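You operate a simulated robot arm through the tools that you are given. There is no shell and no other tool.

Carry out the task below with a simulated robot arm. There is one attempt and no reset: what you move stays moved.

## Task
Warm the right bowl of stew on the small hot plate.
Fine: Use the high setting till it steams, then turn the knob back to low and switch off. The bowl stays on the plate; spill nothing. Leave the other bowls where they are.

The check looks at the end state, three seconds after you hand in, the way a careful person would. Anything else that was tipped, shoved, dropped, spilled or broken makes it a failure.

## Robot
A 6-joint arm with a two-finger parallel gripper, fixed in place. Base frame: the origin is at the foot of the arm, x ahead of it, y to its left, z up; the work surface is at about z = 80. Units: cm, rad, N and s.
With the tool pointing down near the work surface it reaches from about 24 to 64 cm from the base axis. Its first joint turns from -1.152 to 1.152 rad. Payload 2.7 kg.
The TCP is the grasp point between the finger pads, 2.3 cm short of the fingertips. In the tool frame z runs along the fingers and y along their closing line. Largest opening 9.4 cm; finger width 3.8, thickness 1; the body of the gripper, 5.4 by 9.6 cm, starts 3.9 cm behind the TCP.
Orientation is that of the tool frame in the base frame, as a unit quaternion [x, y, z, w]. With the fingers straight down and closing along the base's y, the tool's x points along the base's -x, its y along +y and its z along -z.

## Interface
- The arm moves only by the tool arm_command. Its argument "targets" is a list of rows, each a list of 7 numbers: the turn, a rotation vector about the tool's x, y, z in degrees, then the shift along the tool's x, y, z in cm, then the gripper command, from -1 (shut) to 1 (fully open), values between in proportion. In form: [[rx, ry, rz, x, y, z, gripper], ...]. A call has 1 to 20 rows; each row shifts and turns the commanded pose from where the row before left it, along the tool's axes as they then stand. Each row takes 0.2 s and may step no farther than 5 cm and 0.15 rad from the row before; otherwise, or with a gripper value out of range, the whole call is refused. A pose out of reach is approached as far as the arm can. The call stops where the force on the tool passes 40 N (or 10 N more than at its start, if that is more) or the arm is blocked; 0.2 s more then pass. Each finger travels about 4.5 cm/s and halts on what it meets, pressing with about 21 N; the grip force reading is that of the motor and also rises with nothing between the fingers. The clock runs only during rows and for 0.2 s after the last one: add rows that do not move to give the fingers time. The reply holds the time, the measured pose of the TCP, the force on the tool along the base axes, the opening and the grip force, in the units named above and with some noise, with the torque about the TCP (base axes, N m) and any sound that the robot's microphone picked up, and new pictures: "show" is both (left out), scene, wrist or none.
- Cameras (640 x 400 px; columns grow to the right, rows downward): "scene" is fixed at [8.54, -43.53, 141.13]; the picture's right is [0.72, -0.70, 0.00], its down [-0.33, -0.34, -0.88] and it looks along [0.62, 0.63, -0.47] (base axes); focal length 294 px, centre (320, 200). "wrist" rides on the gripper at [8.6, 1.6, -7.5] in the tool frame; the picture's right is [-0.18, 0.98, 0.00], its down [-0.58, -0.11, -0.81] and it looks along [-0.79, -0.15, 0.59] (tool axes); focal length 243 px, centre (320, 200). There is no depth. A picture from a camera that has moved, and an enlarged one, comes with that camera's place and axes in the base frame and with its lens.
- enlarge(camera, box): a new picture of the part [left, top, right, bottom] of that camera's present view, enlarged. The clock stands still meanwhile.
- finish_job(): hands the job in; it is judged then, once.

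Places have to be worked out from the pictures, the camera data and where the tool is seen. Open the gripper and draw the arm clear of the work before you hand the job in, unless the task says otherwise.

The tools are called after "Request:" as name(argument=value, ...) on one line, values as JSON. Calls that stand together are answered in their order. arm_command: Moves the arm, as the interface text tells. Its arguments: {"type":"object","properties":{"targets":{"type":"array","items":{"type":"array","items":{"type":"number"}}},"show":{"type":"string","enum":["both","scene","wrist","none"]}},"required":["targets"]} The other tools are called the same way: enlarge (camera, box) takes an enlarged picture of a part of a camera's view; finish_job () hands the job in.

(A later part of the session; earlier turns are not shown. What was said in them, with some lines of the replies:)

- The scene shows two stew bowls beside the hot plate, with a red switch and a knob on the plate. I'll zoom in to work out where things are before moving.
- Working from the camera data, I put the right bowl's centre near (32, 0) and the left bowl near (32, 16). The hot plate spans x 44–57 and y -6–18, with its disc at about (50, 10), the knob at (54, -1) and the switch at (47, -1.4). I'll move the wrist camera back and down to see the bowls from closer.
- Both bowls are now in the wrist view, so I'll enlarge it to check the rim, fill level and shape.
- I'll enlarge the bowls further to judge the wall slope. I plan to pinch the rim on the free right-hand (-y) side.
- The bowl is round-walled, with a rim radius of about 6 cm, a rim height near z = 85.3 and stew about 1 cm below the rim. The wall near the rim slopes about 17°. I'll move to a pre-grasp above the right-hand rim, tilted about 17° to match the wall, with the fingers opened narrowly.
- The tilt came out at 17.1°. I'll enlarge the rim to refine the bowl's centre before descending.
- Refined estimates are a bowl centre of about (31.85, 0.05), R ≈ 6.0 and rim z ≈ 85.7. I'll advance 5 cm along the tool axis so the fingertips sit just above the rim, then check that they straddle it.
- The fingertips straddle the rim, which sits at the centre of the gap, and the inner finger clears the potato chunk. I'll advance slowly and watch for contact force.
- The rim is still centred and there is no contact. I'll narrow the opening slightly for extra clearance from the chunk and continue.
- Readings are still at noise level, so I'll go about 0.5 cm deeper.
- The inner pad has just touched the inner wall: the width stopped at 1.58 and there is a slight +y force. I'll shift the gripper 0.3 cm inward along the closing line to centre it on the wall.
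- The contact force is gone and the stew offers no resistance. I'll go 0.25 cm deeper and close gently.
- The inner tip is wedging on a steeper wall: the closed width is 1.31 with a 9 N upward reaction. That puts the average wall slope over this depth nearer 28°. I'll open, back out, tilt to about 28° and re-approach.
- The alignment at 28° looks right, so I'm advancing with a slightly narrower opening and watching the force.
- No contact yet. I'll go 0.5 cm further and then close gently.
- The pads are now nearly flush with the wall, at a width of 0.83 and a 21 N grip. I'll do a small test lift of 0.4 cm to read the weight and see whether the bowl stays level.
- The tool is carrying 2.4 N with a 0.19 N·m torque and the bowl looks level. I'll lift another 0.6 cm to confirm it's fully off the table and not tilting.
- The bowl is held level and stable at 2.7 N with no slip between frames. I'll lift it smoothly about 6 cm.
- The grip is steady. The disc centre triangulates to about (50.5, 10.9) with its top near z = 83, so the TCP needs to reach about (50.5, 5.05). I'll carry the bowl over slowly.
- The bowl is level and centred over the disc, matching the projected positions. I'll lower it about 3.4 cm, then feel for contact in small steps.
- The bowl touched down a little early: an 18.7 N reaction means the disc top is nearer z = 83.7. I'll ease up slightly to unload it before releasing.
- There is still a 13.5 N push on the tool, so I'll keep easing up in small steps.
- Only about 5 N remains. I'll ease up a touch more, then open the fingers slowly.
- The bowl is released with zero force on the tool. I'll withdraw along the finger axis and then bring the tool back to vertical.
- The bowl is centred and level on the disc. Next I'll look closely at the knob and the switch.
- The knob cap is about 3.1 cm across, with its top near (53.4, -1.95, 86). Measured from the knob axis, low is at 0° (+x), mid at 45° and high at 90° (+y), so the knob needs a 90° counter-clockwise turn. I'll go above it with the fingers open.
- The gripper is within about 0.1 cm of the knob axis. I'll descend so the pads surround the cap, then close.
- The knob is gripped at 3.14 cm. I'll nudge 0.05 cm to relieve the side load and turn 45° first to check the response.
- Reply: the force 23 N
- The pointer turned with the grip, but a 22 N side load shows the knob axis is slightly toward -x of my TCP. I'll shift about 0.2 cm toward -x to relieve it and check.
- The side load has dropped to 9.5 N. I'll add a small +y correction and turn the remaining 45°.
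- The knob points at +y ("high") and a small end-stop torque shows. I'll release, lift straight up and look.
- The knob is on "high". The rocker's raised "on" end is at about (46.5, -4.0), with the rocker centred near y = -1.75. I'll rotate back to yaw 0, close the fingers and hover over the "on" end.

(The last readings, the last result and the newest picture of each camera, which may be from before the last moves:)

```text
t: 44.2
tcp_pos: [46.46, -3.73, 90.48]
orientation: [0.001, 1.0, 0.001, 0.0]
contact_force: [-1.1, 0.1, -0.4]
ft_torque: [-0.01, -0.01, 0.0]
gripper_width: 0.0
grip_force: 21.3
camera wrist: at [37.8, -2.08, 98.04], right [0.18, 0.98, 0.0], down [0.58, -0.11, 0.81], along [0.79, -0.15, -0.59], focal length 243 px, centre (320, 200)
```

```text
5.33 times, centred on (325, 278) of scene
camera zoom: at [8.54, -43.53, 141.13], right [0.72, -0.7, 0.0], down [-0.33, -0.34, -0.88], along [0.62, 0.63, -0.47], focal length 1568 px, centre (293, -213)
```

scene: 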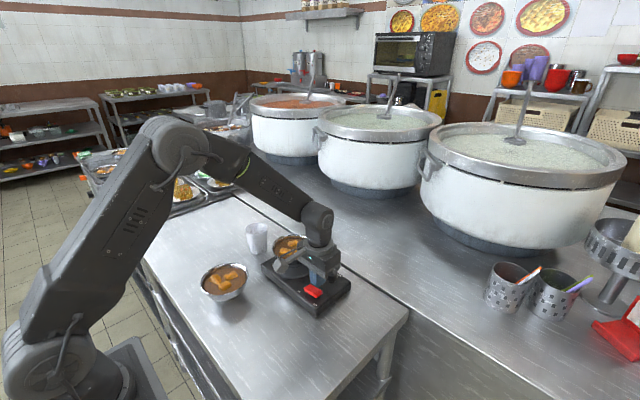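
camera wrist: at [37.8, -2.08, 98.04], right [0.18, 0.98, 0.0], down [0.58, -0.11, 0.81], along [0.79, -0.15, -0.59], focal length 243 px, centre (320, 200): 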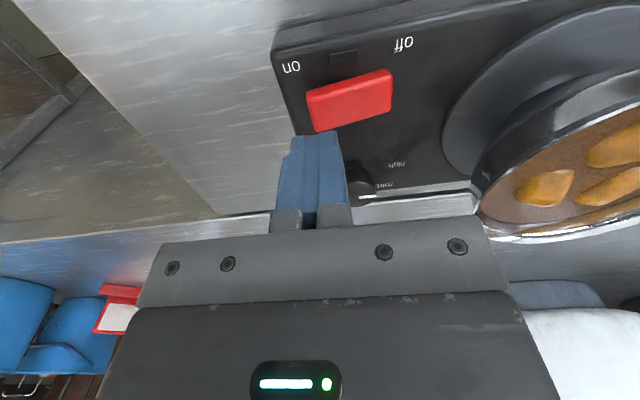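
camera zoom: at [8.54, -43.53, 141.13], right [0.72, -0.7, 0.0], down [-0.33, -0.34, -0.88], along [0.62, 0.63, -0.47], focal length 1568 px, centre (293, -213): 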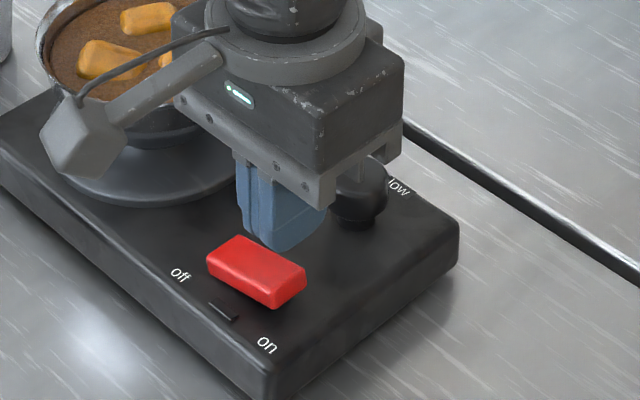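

The fingertips are lined up over the raised "on" end. I'll descend near it and then press in small steps.

Request:
arm_command(targets=[[0, 0, 0, 0, 0, 1.0, -1], [0, 0, 0, 0, 0, 1.0, -1], [0, 0, 0, 0, 0, 0.5, -1], [0, 0, 0, 0, 0, 0.2, -1], [0, 0, 0, 0, 0, 0.2, -1], [0, 0, 0, 0, 0, 0, -1]])

Request:
enlarge(camera="scene", box=[280, 240, 370, 315])

```text
t: 45.6
tcp_pos: [46.58, -3.56, 87.64]
orientation: [0.0, 1.0, 0.001, 0.001]
contact_force: [0.1, 0.1, 0.6]
ft_torque: [-0.01, 0.0, 0.0]
gripper_width: 0.0
grip_force: 21.4
camera wrist: at [37.8, -2.01, 95.17], right [0.18, 0.98, 0.0], down [0.58, -0.11, 0.81], along [0.79, -0.15, -0.59], focal length 243 px, centre (320, 200)
```

scene: 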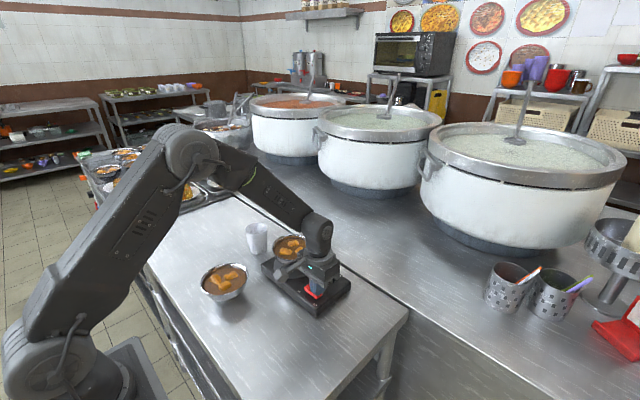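
wrist: 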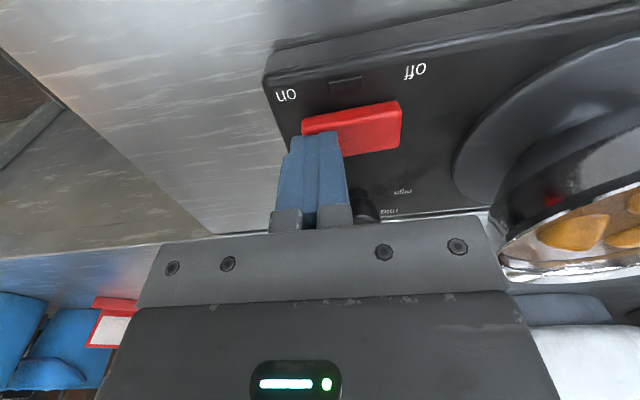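

```text
5.33 times, centred on (325, 278) of scene
camera zoom: at [8.54, -43.53, 141.13], right [0.72, -0.7, 0.0], down [-0.33, -0.34, -0.88], along [0.62, 0.63, -0.47], focal length 1568 px, centre (293, -213)
```

zoom: 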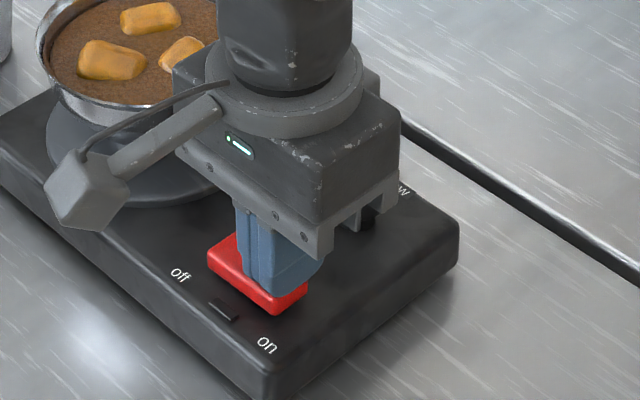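

No contact yet, with the tips just above the rocker. I'll press in 0.15 cm steps and watch the force and sound.

Request:
arm_command(targets=[[0, 0, 0, 0, 0, 0.15, -1], [0, 0, 0, 0, 0, 0.15, -1], [0, 0, 0, 0, 0, 0.15, -1], [0, 0, 0, 0, 0, 0, -1]])

Request:
enlarge(camera="scene", box=[280, 240, 370, 315])

```text
t: 46.6
tcp_pos: [46.44, -3.72, 87.34]
orientation: [-0.001, 1.0, 0.001, 0.001]
contact_force: [-6.3, -3.0, 22.1]
ft_torque: [0.11, 0.22, 0.06]
gripper_width: 0.0
grip_force: 20.8
camera wrist: at [37.79, -2.02, 94.85], right [0.18, 0.98, 0.0], down [0.58, -0.11, 0.81], along [0.79, -0.15, -0.59], focal length 243 px, centre (320, 200)
```

scene: 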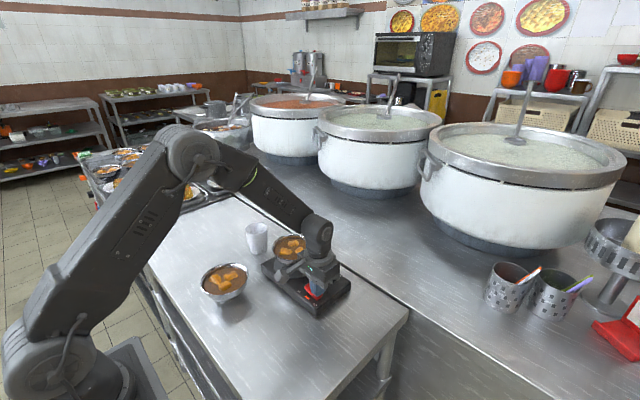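
wrist: 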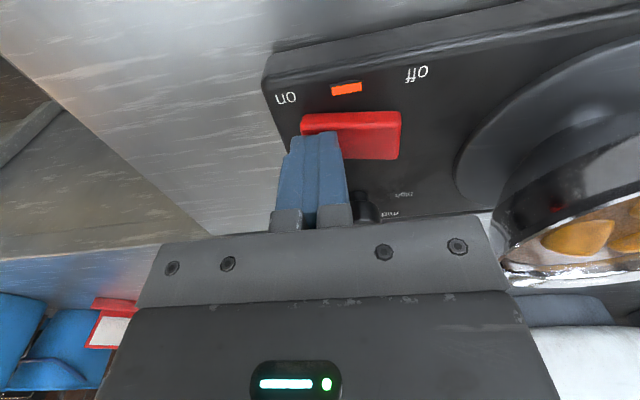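

```text
5.33 times, centred on (325, 278) of scene
camera zoom: at [8.49, -43.53, 141.13], right [0.72, -0.7, 0.0], down [-0.33, -0.34, -0.88], along [0.62, 0.63, -0.47], focal length 1568 px, centre (293, -213)
```

zoom: 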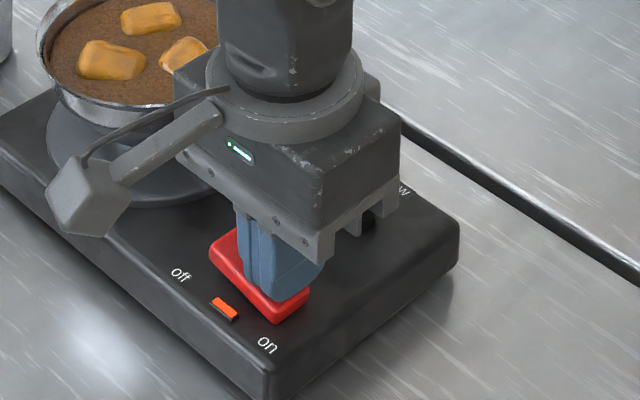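

The indicator lamp lit orange, so the plate is on. I'll lift off and move to wait above the knob, watching for steam.

Request:
arm_command(targets=[[0, 0, 0, 0, 0, -0.5, -1], [0, 0, 0, 0, 0, -2, -1], [0, 0, 0, 0, 0, -3, -1], [0, 0, 0, 0, 0, -3, -0.6], [0, 0, 0, -2.2, 0.58, 0, -0.3], [0, 0, 0, -2.2, 0.58, 0, 0], [0, 0, 0, -2.24, 0.57, 0, 0.1], [0, 0, -8, 0, 0, 0, 0.1], [0, 0, -8, 0, 0, 0, 0.1]])

Request:
enlarge(camera="scene", box=[250, 215, 370, 315])

```text
t: 48.6
tcp_pos: [53.11, -1.9, 95.78]
orientation: [-0.14, 0.99, 0.0, -0.001]
contact_force: [0.0, -0.1, -0.5]
ft_torque: [0.0, 0.0, 0.04]
gripper_width: 5.18
grip_force: 0.1
camera wrist: at [44.32, -2.76, 103.26], right [-0.1, 1.0, 0.0], down [0.59, 0.06, 0.81], along [0.8, 0.08, -0.59], focal length 243 px, centre (320, 200)
```

scene: 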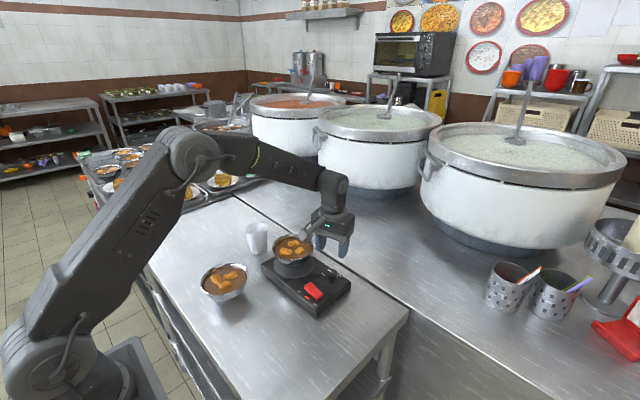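
wrist: 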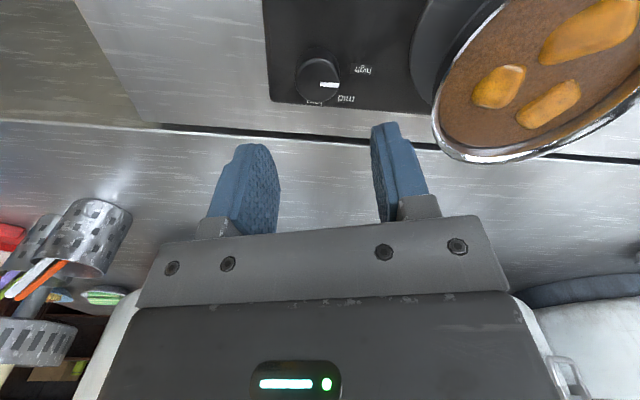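

```text
4.00 times, centred on (310, 265) of scene
camera zoom: at [8.54, -43.53, 141.13], right [0.72, -0.7, 0.0], down [-0.33, -0.34, -0.88], along [0.62, 0.63, -0.47], focal length 1176 px, centre (360, -60)
```

zoom: 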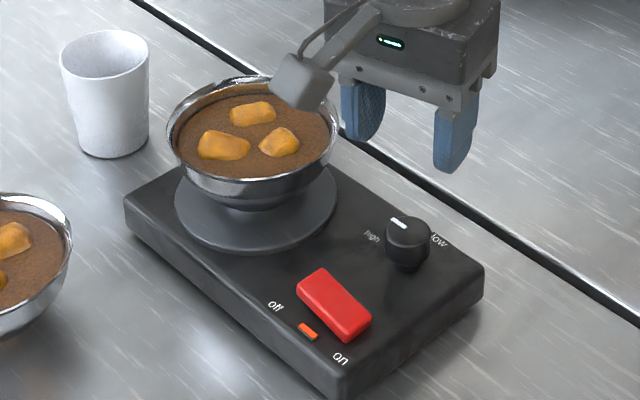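

The lamp stays lit, the rocker is on, and there's no steam yet. I'll rotate to yaw 90° and hover above the knob while the plate heats.

Request:
arm_command(targets=[[0, 0, -8, 0, 0, 0, 0.1], [0, 0, -8, 0, 0, 0, 0.1], [0, 0, -8, 0, 0, 0, 0.1], [0, 0, -8, 0, 0, 0, 0.1], [0, 0, -8, 0, 0, 0, 0.1], [0, 0, -8, 0, 0, 0, 0.1], [0, 0, -8, 0, 0, 0, 0.1], [0, 0, -8, 0, 0, 0, 0.1], [0, 0, -8, 0, 0, 0, 0.1], [0, 0, -2, 0, 0, 0, 0.1], [0, 0, 0, 0, 0, 2.5, 0.1], [0, 0, 0, 0, 0, 2.5, 0.1], [0, 0, 0, 0, 0, 0, 0.1]])

Request:
enlarge(camera="scene", box=[230, 185, 370, 315])

Request:
enlarge(camera="wrist", box=[220, 60, 420, 200])

```text
t: 51.4
tcp_pos: [53.28, -2.08, 90.68]
orientation: [0.707, -0.707, 0.0, -0.001]
contact_force: [0.1, 0.4, 1.3]
ft_torque: [-0.01, -0.01, 0.0]
gripper_width: 5.18
grip_force: 0.0
camera wrist: at [51.51, -10.64, 98.22], right [-0.98, 0.18, 0.0], down [0.11, 0.58, 0.81], along [0.15, 0.79, -0.59], focal length 243 px, centre (320, 200)
```

scene: 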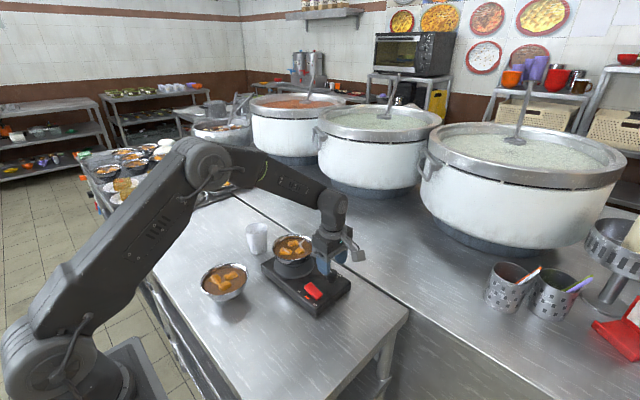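
wrist: 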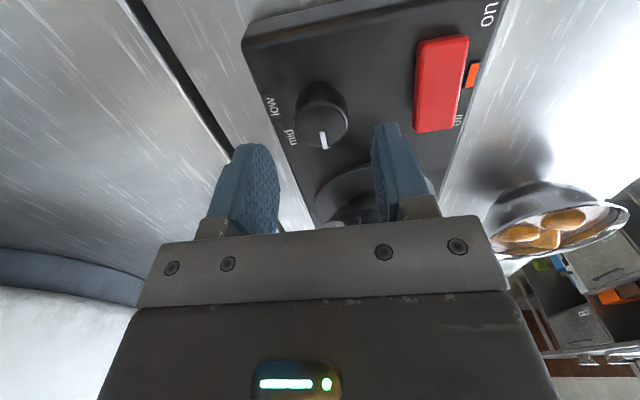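

```text
3.08 times, centred on (300, 250) of scene
camera zoom: at [8.54, -43.53, 141.13], right [0.72, -0.7, 0.0], down [-0.33, -0.34, -0.88], along [0.62, 0.63, -0.47], focal length 905 px, centre (382, 46)
```

zoom: 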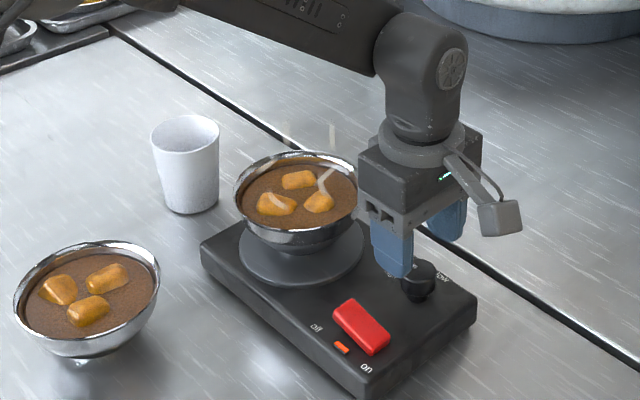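

```text
2.86 times, centred on (320, 130) of wrist
camera zoom: at [51.51, -10.64, 98.22], right [-0.98, 0.18, 0.0], down [0.11, 0.58, 0.81], along [0.15, 0.79, -0.59], focal length 693 px, centre (320, 400)
```

zoom: 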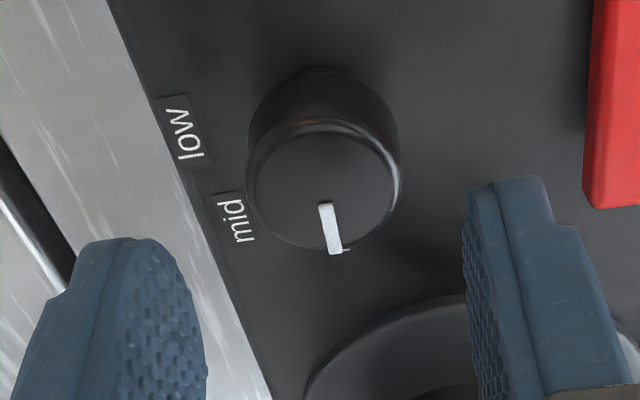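

Faint whitish wisps appear above the bowl. I'll zoom in to confirm they're steam.

Request:
enlarge(camera="scene", box=[270, 205, 330, 255])

```text
8.00 times, centred on (300, 230) of scene
camera zoom: at [8.54, -43.53, 141.13], right [0.72, -0.7, 0.0], down [-0.33, -0.34, -0.88], along [0.62, 0.63, -0.47], focal length 2352 px, centre (480, -40)
```

zoom: 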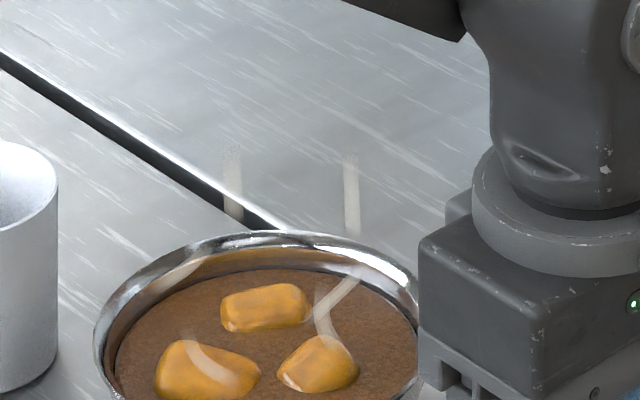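

That is steam. I'll grip the knob again and turn it back 90° to low.

Request:
arm_command(targets=[[0, 0, 0, 0, 0, 1.3, 0.1], [0, 0, 0, 0, 0, 1.3, 0.1], [0, 0, 0, 0, 0, 1.0, 0], [0, 0, 0, 0, 0, 0.5, -0.1], [0, 0, 0, 0, 0, 0, -0.3], [0, 0, 0, 0, 0, 0, -0.4], [0, 0, 0, 0, 0, 0, -0.6], [0, 0, 7.5, 0, 0, 0, -0.7], [0, 0, 7.5, 0, 0, 0, -0.7], [0, 0, 7.5, 0, 0, 0, -0.7], [0, 0, 7.5, 0, 0, 0, -0.7], [0, 0, 7.5, 0, 0, 0, -0.7], [0, 0, 7.5, 0, 0, 0, -0.7], [0, 0, 0, 0, 0, 0, -0.7]])

Request:
enlarge(camera="wrist", box=[220, 60, 420, 200])

```text
t: 54.4
tcp_pos: [53.15, -2.06, 86.54]
orientation: [-0.382, 0.924, 0.001, 0.0]
contact_force: [5.7, -8.0, 0.0]
ft_torque: [-0.17, -0.01, 0.01]
gripper_width: 3.15
grip_force: 20.7
camera wrist: at [45.78, -6.96, 94.11], right [-0.56, 0.83, 0.0], down [0.49, 0.33, 0.81], along [0.67, 0.45, -0.59], focal length 243 px, centre (320, 200)
```

scene: 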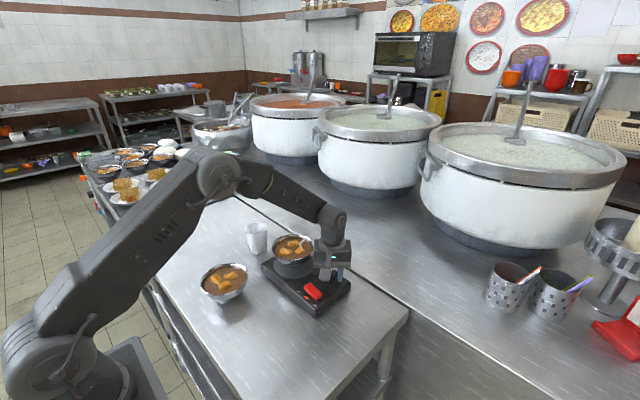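
wrist: 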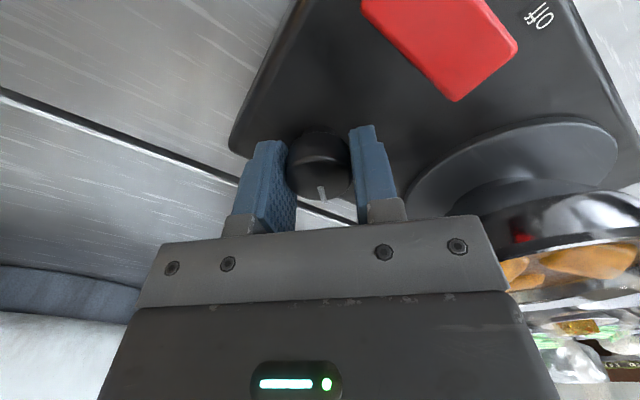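

```text
2.86 times, centred on (320, 130) of wrist
camera zoom: at [45.78, -6.96, 94.11], right [-0.56, 0.83, 0.0], down [0.49, 0.33, 0.81], along [0.67, 0.45, -0.59], focal length 693 px, centre (320, 400)
```

zoom: 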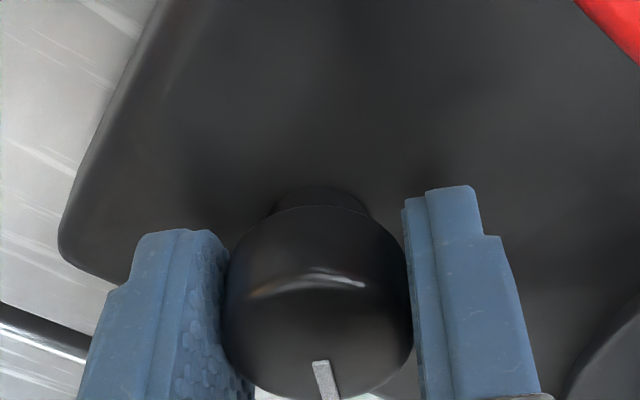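

It's halfway and the pointer is following. I'll turn the remaining 45°.

Request:
arm_command(targets=[[0, 0, 7.5, 0, -0.04, 0, -0.7], [0, 0, 7.5, 0, 0, 0, -0.7], [0, 0, 7.5, 0, 0, 0, -0.7], [0, 0, 7.5, 0, 0, 0, -0.7], [0, 0, 7.5, 0, 0, 0, -0.7], [0, 0, 7.5, 0, 0, 0, -0.7], [0, 0, 1, 0, 0, 0, -0.7], [0, 0, 0, 0, 0, 0, -0.7]])

Request:
enlarge(camera="wrist", box=[220, 60, 420, 200])

```text
t: 56.2
tcp_pos: [53.18, -2.03, 86.66]
orientation: [0.009, 1.0, 0.001, 0.002]
contact_force: [5.9, -16.5, 0.2]
ft_torque: [-0.28, 0.02, 0.21]
gripper_width: 3.14
grip_force: 21.1
camera wrist: at [44.53, -0.22, 94.14], right [0.2, 0.98, 0.0], down [0.58, -0.12, 0.81], along [0.79, -0.16, -0.59], focal length 243 px, centre (320, 200)
```

scene: 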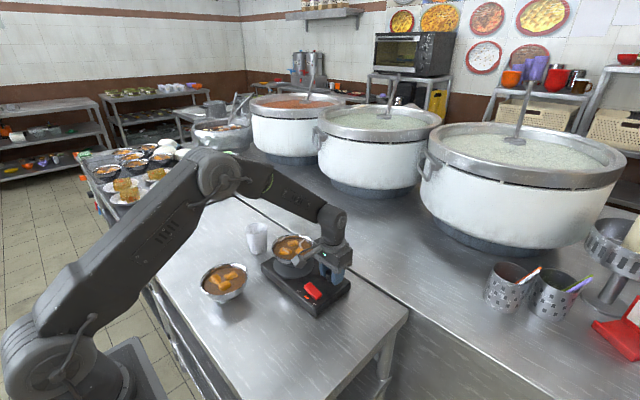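
wrist: 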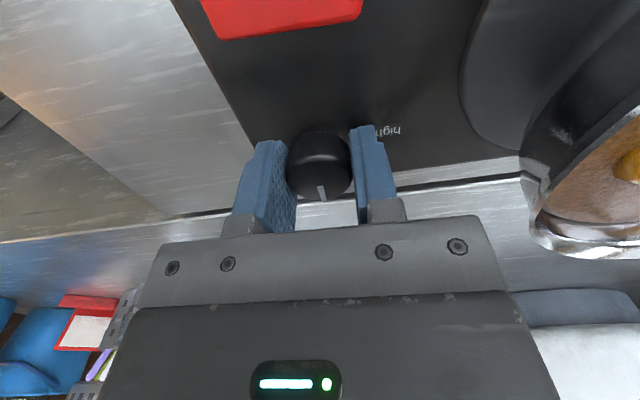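

```text
2.86 times, centred on (320, 130) of wrist
camera zoom: at [44.53, -0.22, 94.14], right [0.2, 0.98, 0.0], down [0.58, -0.12, 0.81], along [0.79, -0.16, -0.59], focal length 693 px, centre (320, 400)
```

zoom: 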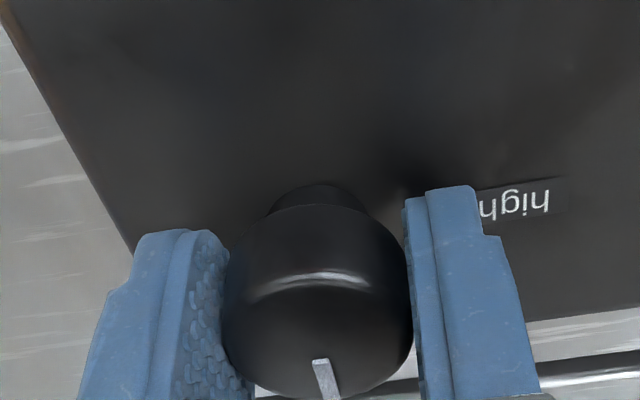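

An end-stop torque of 0.21 N·m shows the knob is back at low. I'll release, lift and move over the "off" end of the rocker at about (46.5, 0.2).

Request:
arm_command(targets=[[0, 0, -1, 0, -0.05, 0, -0.6], [0, 0, 0, 0, 0, 0, -0.3], [0, 0, 0, 0, 0, 0, -0.1], [0, 0, 0, 0, 0, 0, 0.05], [0, 0, 0, 0, 0, -1, 0.05], [0, 0, 0, 0, 0, -2.5, 0.05], [0, 0, 0, 0, 0, -3, -0.3], [0, 0, 0, 2.2, 0.75, 0, -0.8], [0, 0, 0, 2.2, 0.75, 0, -1], [0, 0, 0, 2.2, 0.75, 0, -1], [0, 0, 0, 0, 0, 1.5, -1], [0, 0, 0, 0, 0, 1.0, -1], [0, 0, 0, 0, 0, 0, -1]])

Request:
enlarge(camera="wrist", box=[230, 40, 430, 200])

Request:
enlarge(camera="scene", box=[260, 220, 370, 315])

```text
t: 59.0
tcp_pos: [46.61, 0.11, 90.54]
orientation: [0.0, 1.0, 0.001, 0.001]
contact_force: [-0.5, 0.4, -0.2]
ft_torque: [-0.03, -0.03, -0.02]
gripper_width: 0.0
grip_force: 20.6
camera wrist: at [37.87, 1.87, 98.14], right [0.18, 0.98, 0.0], down [0.58, -0.11, 0.81], along [0.79, -0.15, -0.59], focal length 243 px, centre (320, 200)
```

scene: 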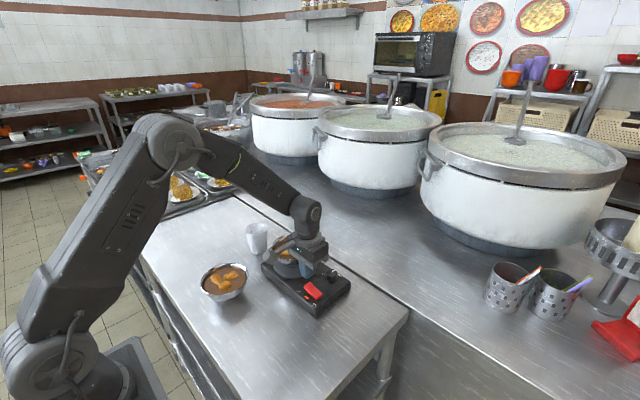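
wrist: 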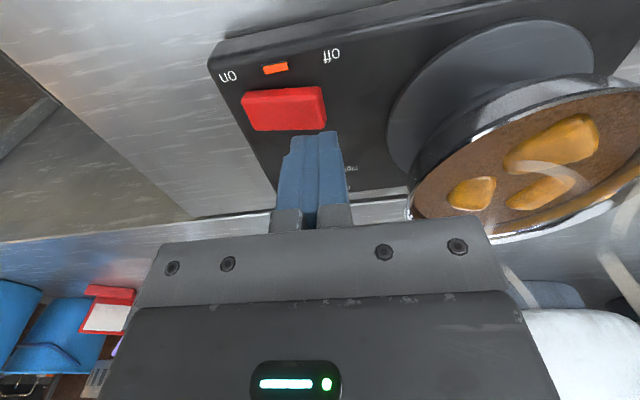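

```text
2.50 times, centred on (330, 120) of wrist
camera zoom: at [37.87, 1.87, 98.14], right [0.18, 0.98, 0.0], down [0.58, -0.11, 0.81], along [0.79, -0.15, -0.59], focal length 606 px, centre (295, 400)
```

zoom: 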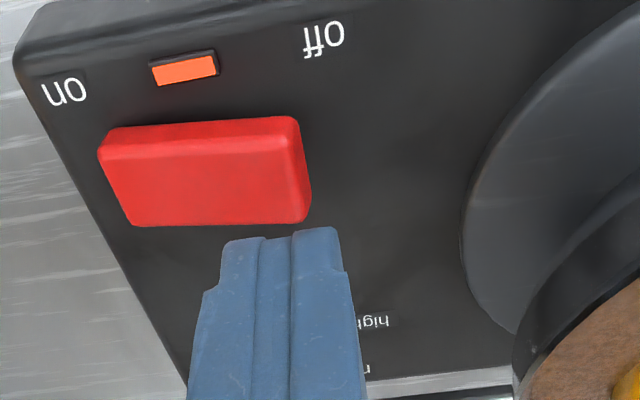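

```text
4.21 times, centred on (315, 268) of scene
camera zoom: at [8.54, -43.53, 141.13], right [0.72, -0.7, 0.0], down [-0.33, -0.34, -0.88], along [0.62, 0.63, -0.47], focal length 1238 px, centre (341, -84)
```

zoom: 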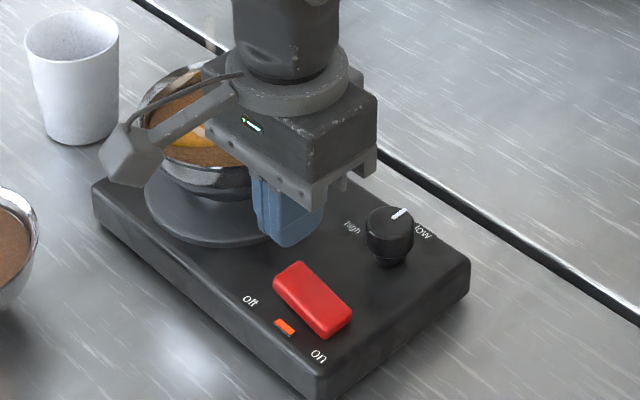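

The knob points at low and the raised "off" end is right under the closed fingers. I'll press it the same way.

Request:
arm_command(targets=[[0, 0, 0, 0, 0, 1.0, -1], [0, 0, 0, 0, 0, 1.0, -1], [0, 0, 0, 0, 0, 0.6, -1], [0, 0, 0, 0, 0, 0.3, -1], [0, 0, 0, 0, 0, 0.15, -1], [0, 0, 0, 0, 0, 0.15, -1], [0, 0, 0, 0, 0, 0.12, -1], [0, 0, 0, 0, 0, 0, -1]])

Request:
enlarge(camera="scene", box=[260, 220, 370, 315])

```text
t: 60.8
tcp_pos: [46.62, 0.24, 87.29]
orientation: [-0.001, 1.0, 0.001, 0.0]
contact_force: [0.1, -0.4, 1.9]
ft_torque: [-0.02, -0.03, -0.05]
gripper_width: 0.0
grip_force: 21.0
camera wrist: at [37.84, 1.86, 94.83], right [0.18, 0.98, 0.0], down [0.58, -0.11, 0.81], along [0.79, -0.15, -0.59], focal length 243 px, centre (320, 200)
```

scene: 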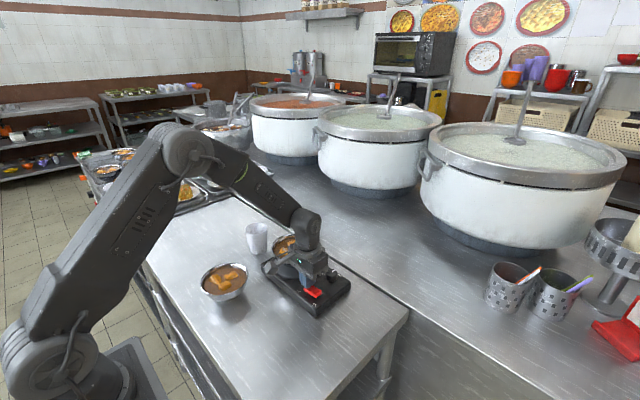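
wrist: 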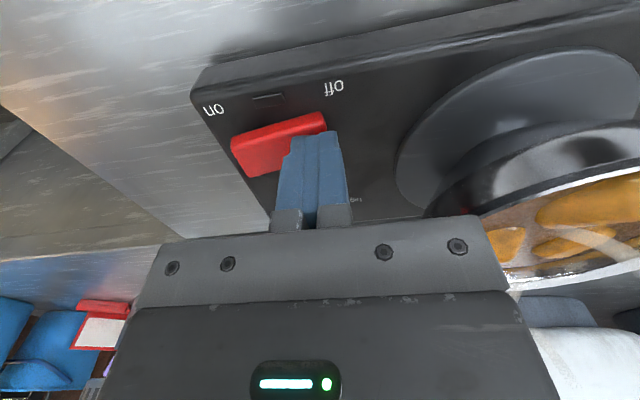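

```text
4.21 times, centred on (315, 268) of scene
camera zoom: at [8.53, -43.53, 141.13], right [0.72, -0.7, 0.0], down [-0.33, -0.34, -0.88], along [0.62, 0.63, -0.47], focal length 1238 px, centre (341, -84)
```

zoom: 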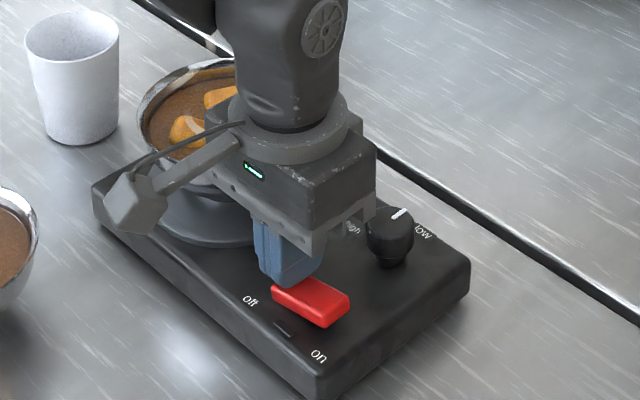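

The lamp is out and the rocker has flipped to off. I'll lift clear, open the gripper and draw the arm back away from the work.

Request:
arm_command(targets=[[0, 0, 0, 0, 0, -0.5, -1], [0, 0, 0, 0, 0, -2, -1], [0, 0, 0, 0, 0, -4, -1], [0, 0, 0, 0, 0, -4, -0.5], [0, 0, 0, 0, 0, -4, 0], [0, 0, 0, 0, 0, -4, 0.5], [0, 0, 0, 0, 0, -4, 1], [0, 0, 0, 3, 0, -3, 1], [0, 0, 0, 3, 0, -3, 1], [0, 0, 0, 3, 0, 0, 1], [0, 0, 0, 3, 0, 0, 1], [0, 0, 0, 0, 0, 0, 1]])

Request:
enlarge(camera="scene", box=[180, 190, 370, 320])

Request:
enlarge(camera="scene", box=[290, 250, 360, 315])

```text
t: 63.4
tcp_pos: [34.57, 0.21, 115.82]
orientation: [0.001, 1.0, 0.001, 0.001]
contact_force: [0.9, 0.1, -0.1]
ft_torque: [-0.01, 0.01, 0.02]
gripper_width: 9.39
grip_force: 0.1
camera wrist: at [25.8, 1.83, 123.32], right [0.18, 0.98, 0.0], down [0.58, -0.11, 0.81], along [0.79, -0.15, -0.59], focal length 243 px, centre (320, 200)
```

scene: 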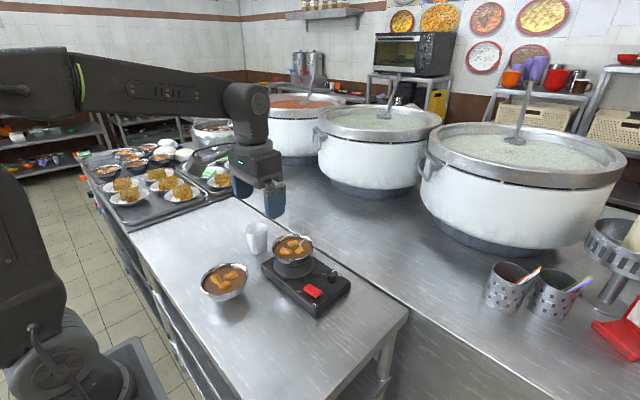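
wrist: 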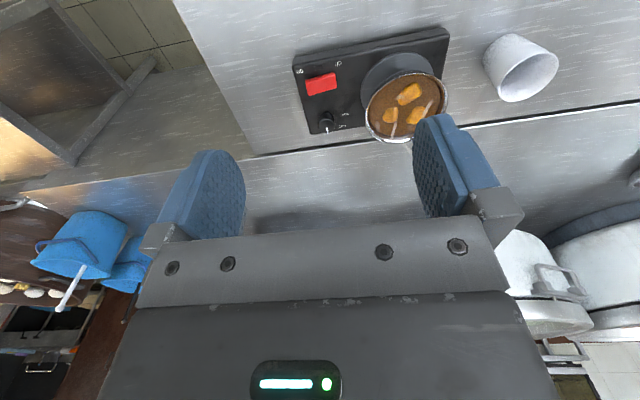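

```text
3.08 times, centred on (275, 255) of scene
camera zoom: at [8.54, -43.53, 141.13], right [0.72, -0.7, 0.0], down [-0.33, -0.34, -0.88], along [0.62, 0.63, -0.47], focal length 905 px, centre (458, 31)
```

zoom: 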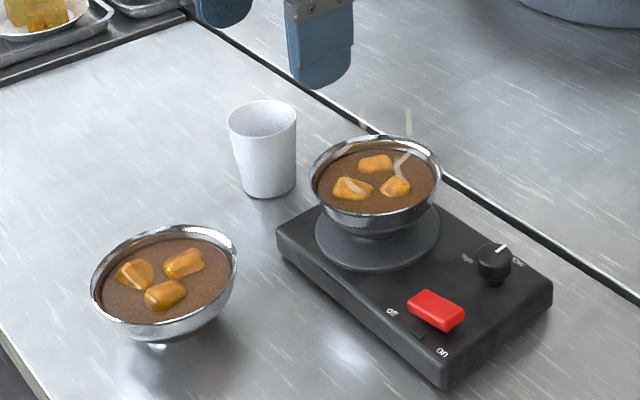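

```text
6.15 times, centred on (325, 282) of scene
camera zoom: at [8.54, -43.53, 141.13], right [0.72, -0.7, 0.0], down [-0.33, -0.34, -0.88], along [0.62, 0.63, -0.47], focal length 1810 px, centre (289, -308)
```

zoom: 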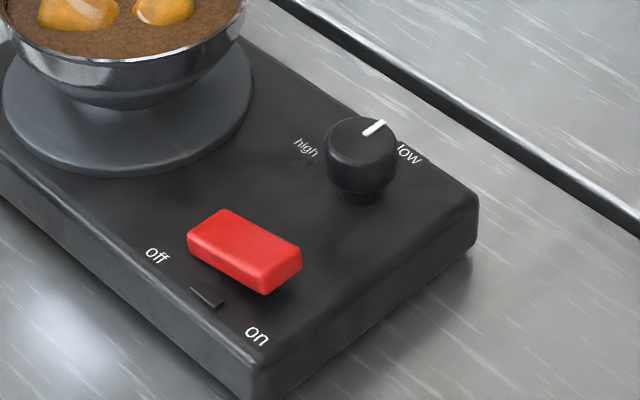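

The bowl sits level and steaming on the plate, the knob is at low, the lamp is out with the switch off, and the other bowl and the cup haven't moved. The gripper is open and clear, so I'm handing in.

Request:
finish_job()

```text
The job is handed in.
```

The right bowl of stew was heated on the high setting until it steamed, and I've handed the job in. In the last pictures the knob was back at low, the switch was off and its lamp was out.

- **Bowl:** it is centred and level on the hot plate, and no spilled stew is visible. To lift it by the rim, one finger had to dip into the stew.
- **Contact on the way:** I gripped the rim twice, because the first grip didn't fit the wall well. The bowl also met the plate a little harder than planned (about 19 N), and I eased off before letting go.
- **Other items:** the other stew bowl, the cup and the hot plate look unmoved.
- **Arm:** the gripper is open and drawn clear of the work.
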